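You operate a simulated robot arm through the tools that you are given. There is no shell and no other tool. Be economical: measure what you need, move in short steps, check, and stop when the job is done.

Carry out the task below with a simulated robot arm. There is one attempt and no reset: what you move stays moved.

TASK
Push the upper pack drawer shut.
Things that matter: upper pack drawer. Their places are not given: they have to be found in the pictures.

It is judged by the outcome, as a careful person would: the job done as asked, and still so three seconds after it is handed in. It fails if anything else is knocked over, pushed out of place, dropped, spilled or broken.

THE ROBOT
A 7-joint arm with a two-finger parallel gripper, fixed in place. Base frame: the origin is at the foot of the arm, x ahead of it, y to its left, z up. Lengths are in m, angles in degrees, forces in N, time in s.
Its first joint turns from -66.0 to 66.0 degrees. Payload 2.4 kg.
Tool frame: the origin (TCP) lies between the finger pads and is the grasp point; the fingertips stand 0.03 m ahead of it; z points along the fingers, y is the line along which they close. The gripper opens to 0.094 m. The fingers are 0.028 m wide and 0.01 m thick; the gripper's body (0.05 by 0.096 m) begins 0.055 m behind the TCP.
Orientation is that of the tool frame in the base frame, as a unit quaternion [x, y, z, w]. With the fingers straight down and closing along the base's y, the tool's x points along the base's -x, its y along +y and its z along -z.

THE INTERFACE
- The arm moves only by the tool apply_moves. Its argument "deltas" is a list of rows, each a list of 7 numbers: the shift along the base's x, y, z in units of 25 mm (1.0 is 25 mm), then the turn, a rotation vector about the base's x, y, z in units of 8 degrees (1.0 is 8 degrees), then the gripper command, from -1 (shut) to 1 (fully open), values between in proportion. In form: [[dx, dy, dz, wx, wy, wz, gripper], ...]. A call has 1 to 12 rows; each row shifts and turns the commanded pose from where the row before left it. A call with a number of a shift or a turn outside -1 to 1 is refused whole. A row lasts 0.2 s, in which the tool goes at most 0.05 m and 8.6 degrees; a call with a longer step from one row to the next is refused whole, and so is a gripper value outside its range. A pose out of reach is approached as far as the arm can. The call stops where the force on the tool passes 40 N (or 10 N more than at its start, if that is more) or the arm is blocked; 0.2 s more then pass. The fingers move at their own pace (about 0.153 m/s each) and stop on an object; they squeeze with about 29 N. The grip force told is the motor's: it shows also when the fingers shut on nothing. Time passes only in rows, and 0.2 s behind the last, so rows that do not move let the fingers close. It gives the time, the measured TCP pose, the force on the tool (base axes), the opening and the grip force at its end, in the units of the frame above (readings bear some noise).
- Cameras (640 x 400 px; columns grow to the right, rows downward): "scene" is fixed at [0.001, 0.4663, 1.4216]; the picture's right is [-0.96, -0.27, 0.00], its down [-0.21, 0.74, -0.64] and it looks along [0.17, -0.61, -0.77] (base axes); focal length 309 px, centre (320, 200). "wrist" rides on the gripper at [-0.037, 0, -0.058] in the tool frame; the picture's right is [0.00, -1.00, 0.00], its down [0.97, 0.00, -0.24] and it looks along [0.24, 0.00, 0.97] (tool axes); focal length 218 px, centre (320, 200).
- snapshot(camera): a new picture of that camera. No time passes.
- measure_at(camera, pixels): for up to 12 pixels [column, row] of the newest picture of that camera ("zoom" is the newest enlarged one), the place [x, y, z] in the base frame of the surface seen there, good to about 0.002 m. No time passes.
- zoom(camera, box): a new picture of the part [left, top, right, bottom] of that camera's present view, enlarged. No time passes.
- job_done(): hands the job in; it is judged then, once.

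Work in short steps. Measure before you move; look again where a grasp or a placing could have gone wrong, and mend it. You have 60 turns and 16 pictures in all, the two below and enlarged ones among them. Open the gripper and draw the arm clear of the work before you hand the job in, unless the task says otherwise; then end with one line.

The tools are called after "Emit:" as a command line: name --pt "numbers of a row" for each row, then --argument value for the rest, lists and objects as JSON in quotes. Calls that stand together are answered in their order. apply_moves: Moves the arm, as the interface text tells. Its arguments: {"type":"object","properties":{"deltas":{"type":"array","items":{"type":"array","items":{"type":"number"}}}},"required":["deltas"]} The other tools are called the same way: snapshot (camera) takes a picture; measure_at (camera, pixels) gives the place of the surface under pixels of a picture; zoom (camera, box) takes an enlarged picture of a part of a camera's view; job_done () hands the job in.

At the start:

```text
clock: 0.0
position: [0.3282, -0.2585, 0.8105]
tool_rot: [0.0, 1.0, 0.0, 0.0]
wrist_force: [-0.2, 0.0, -0.1]
width: 0.0939
grip_force: 0.0
```

scene: 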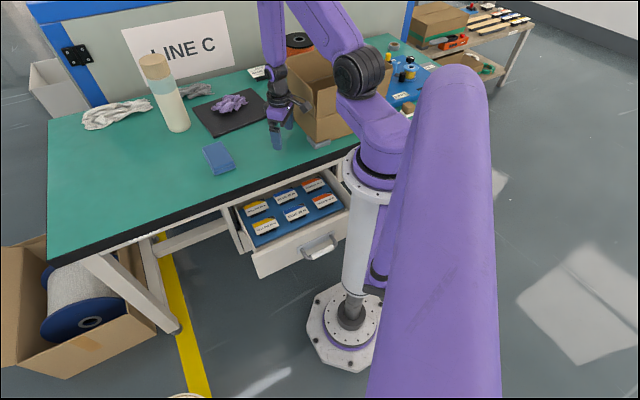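
wrist: 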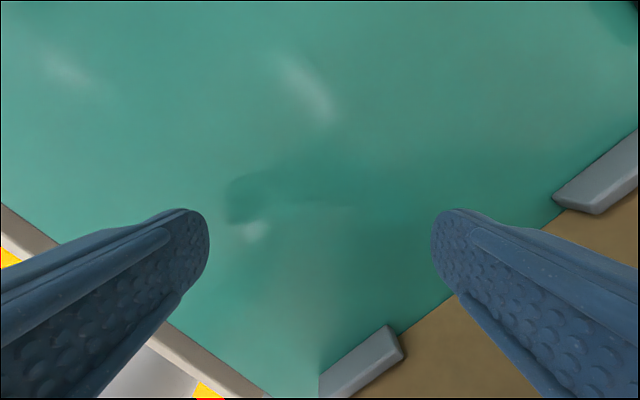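

The drawer with packs is open around pixel (295,220), with its handle near (320,247). I'll zoom in there.

Emit:
zoom --camera "scene" --box '[190, 130, 382, 290]'

Emit:
measure_at --camera "scene" --pixels '[[320, 247], [256, 257], [258, 275], [345, 213], [347, 235], [235, 208], [240, 200], [335, 172], [290, 215], [300, 250], [220, 158], [312, 135]]'

```text
2.50 times, centred on (286, 210) of scene
```

zoom: 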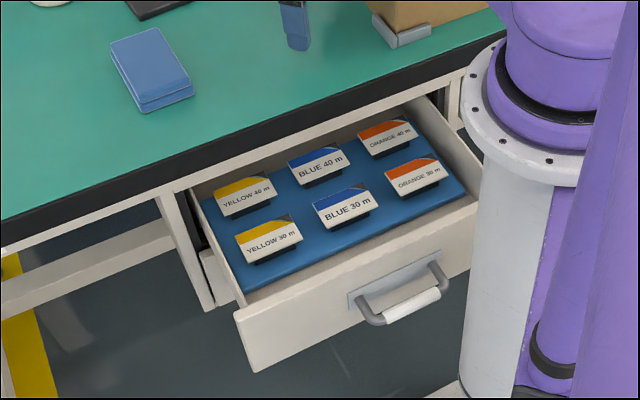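

```text
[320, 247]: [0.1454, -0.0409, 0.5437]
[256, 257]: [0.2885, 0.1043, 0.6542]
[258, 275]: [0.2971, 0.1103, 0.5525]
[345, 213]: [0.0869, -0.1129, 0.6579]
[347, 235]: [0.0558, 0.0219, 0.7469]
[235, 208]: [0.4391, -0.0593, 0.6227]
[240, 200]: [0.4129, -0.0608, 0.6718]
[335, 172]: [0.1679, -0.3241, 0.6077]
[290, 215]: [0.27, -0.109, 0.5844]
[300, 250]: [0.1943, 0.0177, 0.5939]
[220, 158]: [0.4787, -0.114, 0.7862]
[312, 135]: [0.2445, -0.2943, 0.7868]
```

Emit:
measure_at --camera "zoom" --pixels '[[240, 310], [300, 283], [400, 245], [470, 208], [252, 365], [330, 320], [410, 302], [436, 294], [375, 318], [360, 295], [445, 285], [432, 264]]'

Emit:
measure_at --camera "zoom" --pixels '[[100, 180], [250, 120], [60, 215], [300, 130], [440, 75], [200, 180], [400, 108], [180, 205], [200, 240], [440, 200], [470, 140], [345, 205]]'

Emit:
measure_at --camera "wrist" --pixels '[[320, 100], [320, 200], [200, 350], [30, 230], [150, 370], [10, 265], [205, 390], [370, 360]]'

```text
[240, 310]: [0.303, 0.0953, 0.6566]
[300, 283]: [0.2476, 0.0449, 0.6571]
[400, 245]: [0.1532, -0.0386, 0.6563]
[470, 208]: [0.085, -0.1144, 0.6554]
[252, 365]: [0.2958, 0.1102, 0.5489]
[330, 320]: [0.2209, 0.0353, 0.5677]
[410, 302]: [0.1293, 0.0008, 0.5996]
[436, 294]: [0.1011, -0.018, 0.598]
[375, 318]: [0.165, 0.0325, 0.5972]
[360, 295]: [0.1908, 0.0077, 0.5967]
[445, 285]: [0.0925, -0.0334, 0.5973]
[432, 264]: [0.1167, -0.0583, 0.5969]
```

```text
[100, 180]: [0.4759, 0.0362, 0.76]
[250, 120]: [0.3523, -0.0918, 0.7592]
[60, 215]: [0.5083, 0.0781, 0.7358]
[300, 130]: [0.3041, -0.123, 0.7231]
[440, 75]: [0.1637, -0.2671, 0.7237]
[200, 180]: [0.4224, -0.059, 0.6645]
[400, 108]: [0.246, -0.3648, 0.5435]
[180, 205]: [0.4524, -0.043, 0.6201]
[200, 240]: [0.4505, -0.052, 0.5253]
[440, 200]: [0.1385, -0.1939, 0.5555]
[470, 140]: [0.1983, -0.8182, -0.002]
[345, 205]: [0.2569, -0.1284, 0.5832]
```

```text
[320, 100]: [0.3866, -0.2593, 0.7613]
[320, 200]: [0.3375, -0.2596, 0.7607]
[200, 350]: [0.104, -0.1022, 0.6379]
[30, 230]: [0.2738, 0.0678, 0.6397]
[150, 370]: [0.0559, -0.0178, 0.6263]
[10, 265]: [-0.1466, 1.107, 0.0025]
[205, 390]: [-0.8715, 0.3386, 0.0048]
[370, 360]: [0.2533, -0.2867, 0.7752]
```

The desk front runs at 45°, and the drawer front is about 0.2 m out. Its outward normal is (-0.707, 0.707). I'll close the fingers, rise, yaw -45° and move out in front of the drawer, staying above the tabletop.

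Emit:
apply_moves --pt "0 0 1 0 0 0 -1" --pt "0 0.5 1 0 0 0 -1" --pt "0 1 0.5 0 0 -0.5 -1" --pt "0 1 0 0 0 -1 -1" --pt "0 1 0 0 0 -1 -1" --pt "0 1 0 0 0 -1 -1" --pt "0 1 0 0 0 -1 -1" --pt "0 1 0 0 0 -1 -1" --pt "0 1 0 0 0 -0.12 -1" --pt "-0.5 1 0 0 0 0 -1"

```text
clock: 2.2
position: [0.3148, -0.0455, 0.8707]
tool_rot: [0.382, 0.924, 0.0, 0.0]
wrist_force: [0.0, 0.2, -0.1]
width: 0.0001
grip_force: 29.4
```

Yaw is right. Next I move out in front of the drawer at this height.

Emit:
apply_moves --pt "-0.9 0.9 0 0 0 0 -1" --pt "-0.9 0.9 0 0 0 0 -1" --pt "-0.9 0.9 0 0 0 0 -1" --pt "-0.9 0.9 0 0 0 0 -1" --pt "-0.9 0.9 0 0 0 0 -1" --pt "-0.9 0.9 0 0 0 0 -1" --pt "0 0 0 0 0 0 -1"

Emit:
snapshot --camera "scene"

```text
clock: 3.8
position: [0.2507, 0.0594, 0.8531]
tool_rot: [0.383, 0.924, -0.001, -0.001]
wrist_force: [0.3, 0.0, -1.2]
width: 0.0003
grip_force: 29.0
out of reach, approached as far as the arm can: row 4, 5, 6
```

```text
12 pictures are left
```

scene: 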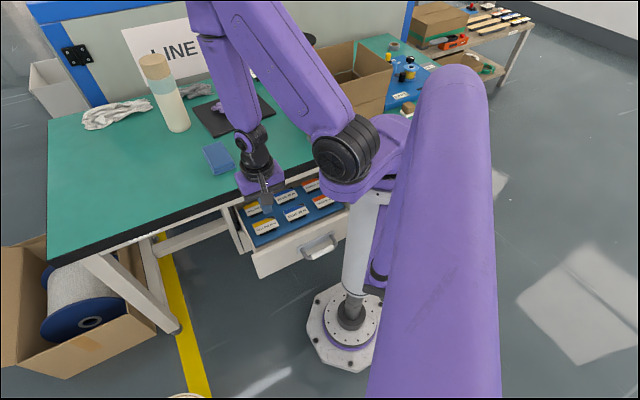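

Out of reach that close in at this height. I'll shift along the drawer front (to larger t), where the radius is larger, with a small step to check what is commanded.

Emit:
apply_moves --pt "0.3 0.6 0 0 0 0 -1" --pt "0 0.6 0 0 0 0 -1" --pt "0 0 0 0 0 0 -1"

```text
clock: 4.6
position: [0.2591, 0.0897, 0.8532]
tool_rot: [0.381, 0.924, 0.0, 0.0]
wrist_force: [0.4, -0.3, -0.1]
width: 0.0002
grip_force: 29.3
```

Emit:
apply_moves --pt "-0.2 0.8 0 0 0 0 -1" --pt "-0.5 0.6 0 0 0 0 -1" --pt "0 0 0 0 0 0 -1"

```text
clock: 5.4
position: [0.2578, 0.1247, 0.8456]
tool_rot: [0.381, 0.924, 0.0, 0.0]
wrist_force: [-0.6, 0.4, 0.1]
width: 0.0
grip_force: 29.1
out of reach, approached as far as the arm can: row 1, 2
```

TCP is now at n≈-0.094, about 2 cm outside the drawer front (n≈-0.13). I'll descend slowly and check.

Emit:
apply_moves --pt "0 0 -1 0 0 0 -1" --pt "0 0 -1 0 0 0 -1" --pt "0 0 -1 0 0 0 -1" --pt "0 0 0 0 0 0 -1"

```text
clock: 6.4
position: [0.2562, 0.1239, 0.7716]
tool_rot: [0.382, 0.924, 0.0, 0.0]
wrist_force: [0.3, 0.1, -0.8]
width: 0.0
grip_force: 29.0
```

Emit:
apply_moves --pt "-0.5 -0.3 0 0 0 0 -1" --pt "-0.5 -0.4 0 0 0 0 -1" --pt "0 0 0 0 0 0 -1"

```text
clock: 7.2
position: [0.2314, 0.1046, 0.7701]
tool_rot: [0.383, 0.924, 0.0, 0.0]
wrist_force: [0.2, -0.6, 0.1]
width: 0.0
grip_force: 29.2
```

Emit:
apply_moves --pt "0 0 -1 0 0 0 -1" --pt "0 0 -1 0 0 0 -1" --pt "-0.3 -0.3 -0.6 0 0 0 -1" --pt "-0.3 -0.3 -0.6 0 0 0 -1" --pt "-0.2 -0.2 -1 0 0 0 -1" --pt "0 0 0 0 0 0 -1"

Emit:
zoom --camera "scene" --box '[190, 130, 382, 290]'

```text
clock: 8.6
position: [0.2117, 0.0856, 0.6678]
tool_rot: [0.382, 0.924, -0.001, 0.0]
wrist_force: [-1.0, -0.4, -0.2]
width: 0.0003
grip_force: 29.0
```

```text
2.50 times, centred on (286, 210) of scene
```

zoom: 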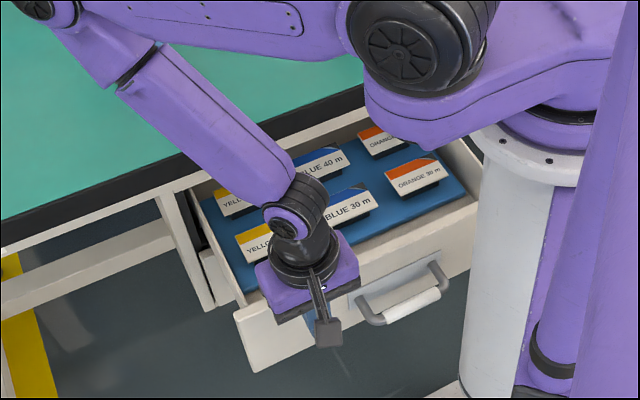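

Emit:
measure_at --camera "zoom" --pixels '[[328, 332], [315, 290], [310, 318], [290, 300], [265, 280], [345, 275], [355, 250], [285, 315], [270, 330], [300, 200], [150, 80], [240, 150]]'

Emit:
snapshot --camera "wrist"

```text
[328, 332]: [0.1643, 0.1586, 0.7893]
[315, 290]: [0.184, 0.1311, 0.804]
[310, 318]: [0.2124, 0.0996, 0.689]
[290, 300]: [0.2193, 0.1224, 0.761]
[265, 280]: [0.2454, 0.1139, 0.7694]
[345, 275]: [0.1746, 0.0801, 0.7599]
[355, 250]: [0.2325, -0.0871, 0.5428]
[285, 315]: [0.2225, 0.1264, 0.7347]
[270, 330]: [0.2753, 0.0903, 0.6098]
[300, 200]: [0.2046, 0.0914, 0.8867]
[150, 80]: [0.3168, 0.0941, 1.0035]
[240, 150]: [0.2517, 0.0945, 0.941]
```

```text
10 pictures are left
```

wrist: 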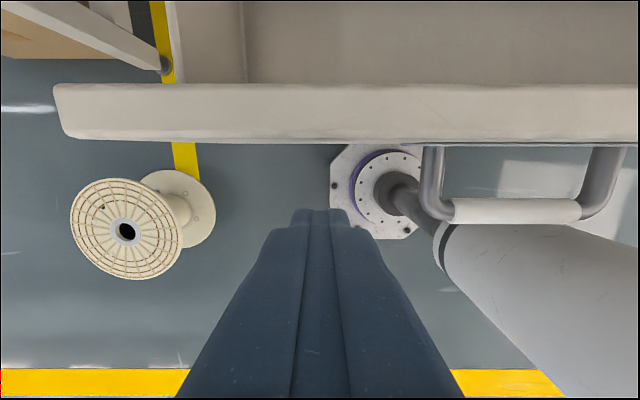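

The fingers stand clear in front of the panel and left of the handle. I'll lower a bit and start the push gently along (0.707, -0.707).

Emit:
apply_moves --pt "0 0 -0.6 0 0 0 -1" --pt "0 0 -0.6 0 0 0 -1" --pt "0.3 -0.3 0 0 0 0 -1" --pt "0.3 -0.3 0 0 0 0 -1" --pt "0.3 -0.3 0 0 0 0 -1" --pt "0.3 -0.3 0 0 0 0 -1" --pt "0.3 -0.3 0 0 0 0 -1"

```text
clock: 10.2
position: [0.249, 0.0474, 0.6358]
tool_rot: [0.382, 0.924, 0.0, 0.0]
wrist_force: [-0.3, 0.3, -0.2]
width: 0.0
grip_force: 28.9
```

Emit:
apply_moves --pt "0.3 -0.3 0 0 0 0 -1" --pt "0.3 -0.3 0 0 0 0 -1" --pt "0.3 -0.3 0 0 0 0 -1" --pt "0.3 -0.3 0 0 0 0 -1"

Emit:
snapshot --camera "wrist"

```text
clock: 11.2
position: [0.2789, 0.0194, 0.6364]
tool_rot: [0.382, 0.924, 0.0, 0.0]
wrist_force: [-0.8, 0.8, 0.5]
width: 0.0
grip_force: 29.2
```

```text
9 pictures are left
```

wrist: 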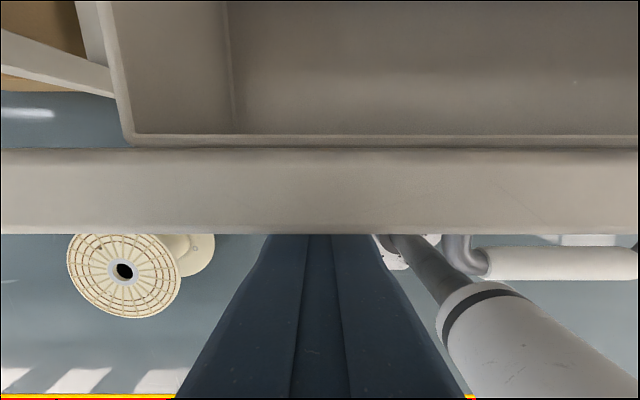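

Emit:
zoom --camera "scene" --box '[190, 130, 382, 290]'

Emit:
measure_at --camera "wrist" --pixels '[[320, 190], [320, 140], [400, 80], [500, 40], [170, 60], [320, 225]]'

```text
2.50 times, centred on (286, 210) of scene
```

zoom: 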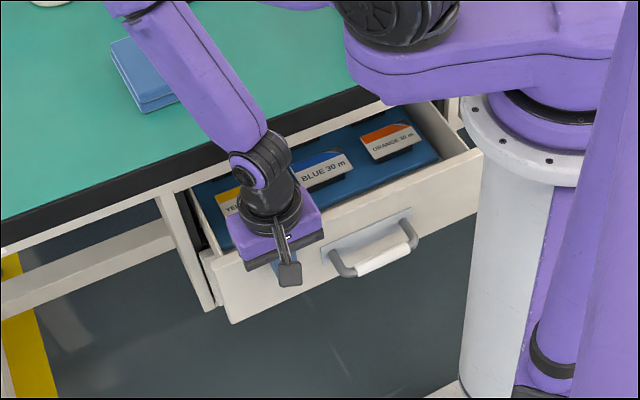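

```text
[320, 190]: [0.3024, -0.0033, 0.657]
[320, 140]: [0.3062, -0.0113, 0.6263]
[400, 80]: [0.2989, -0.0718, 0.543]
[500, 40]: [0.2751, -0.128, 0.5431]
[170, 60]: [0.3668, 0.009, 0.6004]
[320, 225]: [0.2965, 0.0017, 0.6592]
```

The drawer is moving in and the fingers bear squarely on the panel. Before the hand meets the tabletop edge, I tilt it back about 40° while advancing slowly.

Emit:
apply_moves --pt "0.1 -0.1 0 -0.7 -0.7 0 -1" --pt "0.1 -0.1 0 -0.7 -0.7 0 -1" --pt "0.1 -0.1 0 -0.7 -0.7 0 -1" --pt "0.1 -0.1 0 -0.7 -0.7 0 -1" --pt "0.1 -0.1 0 -0.7 -0.7 0 -1" --pt "0 0 0 0 0 0 -1"

```text
clock: 12.6
position: [0.2914, 0.0057, 0.6359]
tool_rot: [0.359, 0.869, -0.13, 0.314]
wrist_force: [-0.7, 0.5, 0.4]
width: 0.0
grip_force: 29.0
```

The tilt worked. I keep pushing.

Emit:
apply_moves --pt "0.3 -0.3 0 0 0 0 -1" --pt "0.3 -0.3 0 0 0 0 -1" --pt "0.3 -0.3 0 0 0 0 -1" --pt "0.3 -0.3 0 0 0 0 -1" --pt "0.3 -0.3 0 0 0 0 -1"

Emit:
zoom --camera "scene" --box '[190, 130, 382, 290]'

```text
clock: 13.8
position: [0.3294, -0.0323, 0.637]
tool_rot: [0.359, 0.87, -0.13, 0.313]
wrist_force: [-0.3, -0.3, 0.2]
width: 0.0
grip_force: 29.0
```

```text
2.50 times, centred on (286, 210) of scene
```

zoom: 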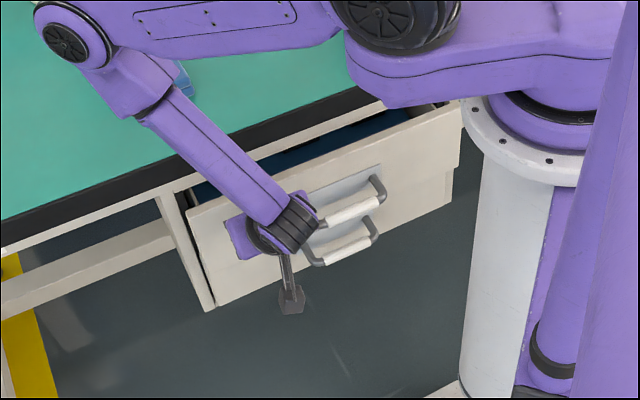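

The lower, closed drawer is now visible, and its handle gives the closed position. I'll measure both.

Emit:
measure_at --camera "zoom" --pixels '[[345, 250], [360, 240], [350, 212], [365, 205], [215, 290], [205, 270], [440, 195], [425, 160], [200, 215], [180, 180], [160, 110], [215, 155]]'

```text
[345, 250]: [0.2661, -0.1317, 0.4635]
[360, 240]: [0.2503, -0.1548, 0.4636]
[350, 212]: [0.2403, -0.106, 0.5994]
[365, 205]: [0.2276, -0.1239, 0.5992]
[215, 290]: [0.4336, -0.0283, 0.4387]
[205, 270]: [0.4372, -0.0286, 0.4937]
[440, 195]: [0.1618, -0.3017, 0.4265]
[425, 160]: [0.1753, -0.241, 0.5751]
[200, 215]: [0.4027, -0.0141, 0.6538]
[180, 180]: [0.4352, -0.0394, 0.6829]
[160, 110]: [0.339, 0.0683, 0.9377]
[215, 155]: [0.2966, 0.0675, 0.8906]
```

The upper handle is at n≈-0.247 and the lower, closed one at ≈-0.284, so about 37 mm remain. I push in small rows until the drawer stops.

Emit:
apply_moves --pt "0.2 -0.2 0 0 0 0 -1" --pt "0.2 -0.2 0 0 0 0 -1" --pt "0.2 -0.2 0 0 0 0 -1" --pt "0.2 -0.2 0 0 0 0 -1" --pt "0.15 -0.15 0 0 0 0 -1" --pt "0.1 -0.1 0 0 0 0 -1" --pt "0.1 -0.1 0 0 0 0 -1"

Emit:
zoom --camera "scene" --box '[190, 130, 382, 290]'

```text
clock: 15.4
position: [0.3568, -0.0591, 0.6364]
tool_rot: [0.359, 0.87, -0.13, 0.311]
wrist_force: [-6.9, 8.6, 4.7]
width: 0.0
grip_force: 28.9
```

```text
2.50 times, centred on (286, 210) of scene
```

zoom: 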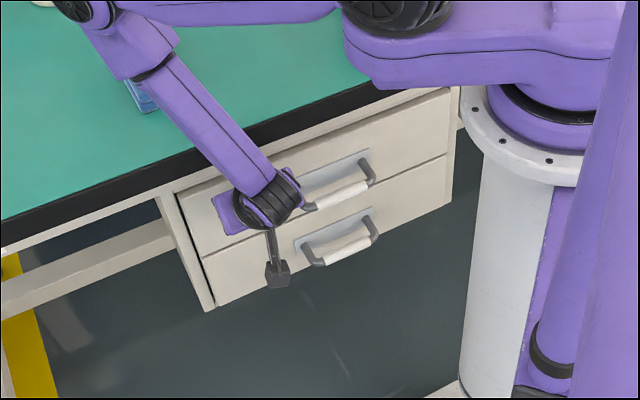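

The force rose to about 11 N, and the upper drawer looks flush with the lower one. I'll check the handle and nudge a touch more to be sure it is against its stop.

Emit:
measure_at --camera "zoom" --pixels '[[340, 195], [355, 188], [345, 248], [360, 241], [440, 110], [400, 135], [430, 185], [205, 235], [222, 285]]'

Emit:
apply_moves --pt "0.1 -0.1 0 0 0 0 -1" --pt "0.1 -0.1 0 0 0 0 -1" --pt "0 0 0 0 0 0 -1"

```text
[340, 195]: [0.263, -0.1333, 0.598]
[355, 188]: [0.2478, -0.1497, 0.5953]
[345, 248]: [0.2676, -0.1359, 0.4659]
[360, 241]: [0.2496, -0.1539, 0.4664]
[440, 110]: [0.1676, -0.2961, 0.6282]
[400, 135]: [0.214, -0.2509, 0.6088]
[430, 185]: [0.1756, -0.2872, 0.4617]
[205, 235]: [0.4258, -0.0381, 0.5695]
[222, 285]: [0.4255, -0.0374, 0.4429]
```

```text
clock: 15.9
position: [0.3567, -0.0601, 0.6345]
tool_rot: [0.356, 0.874, -0.128, 0.306]
wrist_force: [-0.9, 2.7, 0.2]
width: 0.0003
grip_force: 28.9
stopped in row 2: the force on the tool passed its limit (the readings are from after the stop); the commanded pose is now the measured one
```

It is against its stop. I withdraw along the outward normal, untilt, then rise straight up well outside the desk edge.

Emit:
apply_moves --pt "-0.4 0.4 0 0 0 0 -1" --pt "-0.6 0.6 0 0 0 0 -1" --pt "-0.6 0.6 0 0 0 0 -1" --pt "-0.6 0.6 0 0 0 0 -1" --pt "-0.5 0.5 0 0.7 0.7 0 -1" --pt "0 0 0 0.7 0.7 0 -1" --pt "0 0 0 0.7 0.7 0 -1" --pt "0 0 0 0.7 0.7 0 -1" --pt "0 0 0 0.7 0.7 0 -1" --pt "0 0 0 0 0 0 -1"

```text
clock: 18.1
position: [0.2891, 0.0062, 0.6344]
tool_rot: [0.377, 0.926, 0.003, -0.007]
wrist_force: [0.0, -0.1, -0.2]
width: 0.0
grip_force: 29.1
```

Emit:
apply_moves --pt "0 0 1 0 0 0 -1" --pt "0 0 1 0 0 0 -1" --pt "0 0 1 0 0 0 -1" --pt "0 0 1 0 0 0 -1" --pt "0 0 1 0 0 0 -1" --pt "0 0 1 0 0 0 -1" --pt "0 0 1 0 0 0 -1" --pt "0 0 1 0 0 0 -1" --pt "0 0 1 0 0 0 -1" --pt "0 0 0.5 0 0 0 1" --pt "0 0 0 0 0 0 1" --pt "0 0 0 0 0 0 1"

Emit:
snapshot --camera "scene"

```text
clock: 20.7
position: [0.2893, 0.0084, 0.8719]
tool_rot: [0.377, 0.926, 0.003, -0.006]
wrist_force: [-0.4, 0.3, -0.7]
width: 0.0941
grip_force: 0.1
```

```text
5 pictures are left
```

scene: 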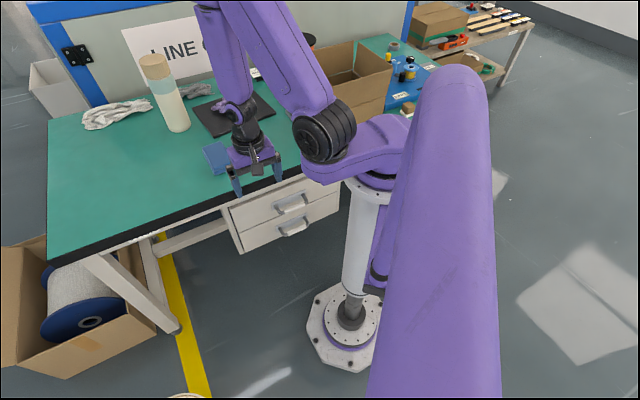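

The drawer looks shut, the arm is clear, and nothing else has moved. I'll check the handle position.

Emit:
measure_at --camera "scene" --pixels '[[250, 220], [325, 180], [250, 240], [330, 205], [295, 207], [297, 228]]'

```text
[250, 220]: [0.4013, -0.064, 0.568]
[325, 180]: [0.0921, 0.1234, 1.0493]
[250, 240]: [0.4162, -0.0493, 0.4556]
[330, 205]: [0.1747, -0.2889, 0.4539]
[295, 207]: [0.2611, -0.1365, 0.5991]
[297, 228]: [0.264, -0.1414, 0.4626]
```

Both drawer fronts measure n≈-0.329, so the upper one is flush with the closed lower one.

Emit:
job_done

```text
The job is handed in.
```

The upper pack drawer is pushed fully shut, with its front flush with the closed lower drawer. The gripper is open and the arm is drawn clear, and the last picture shows nothing else moved.
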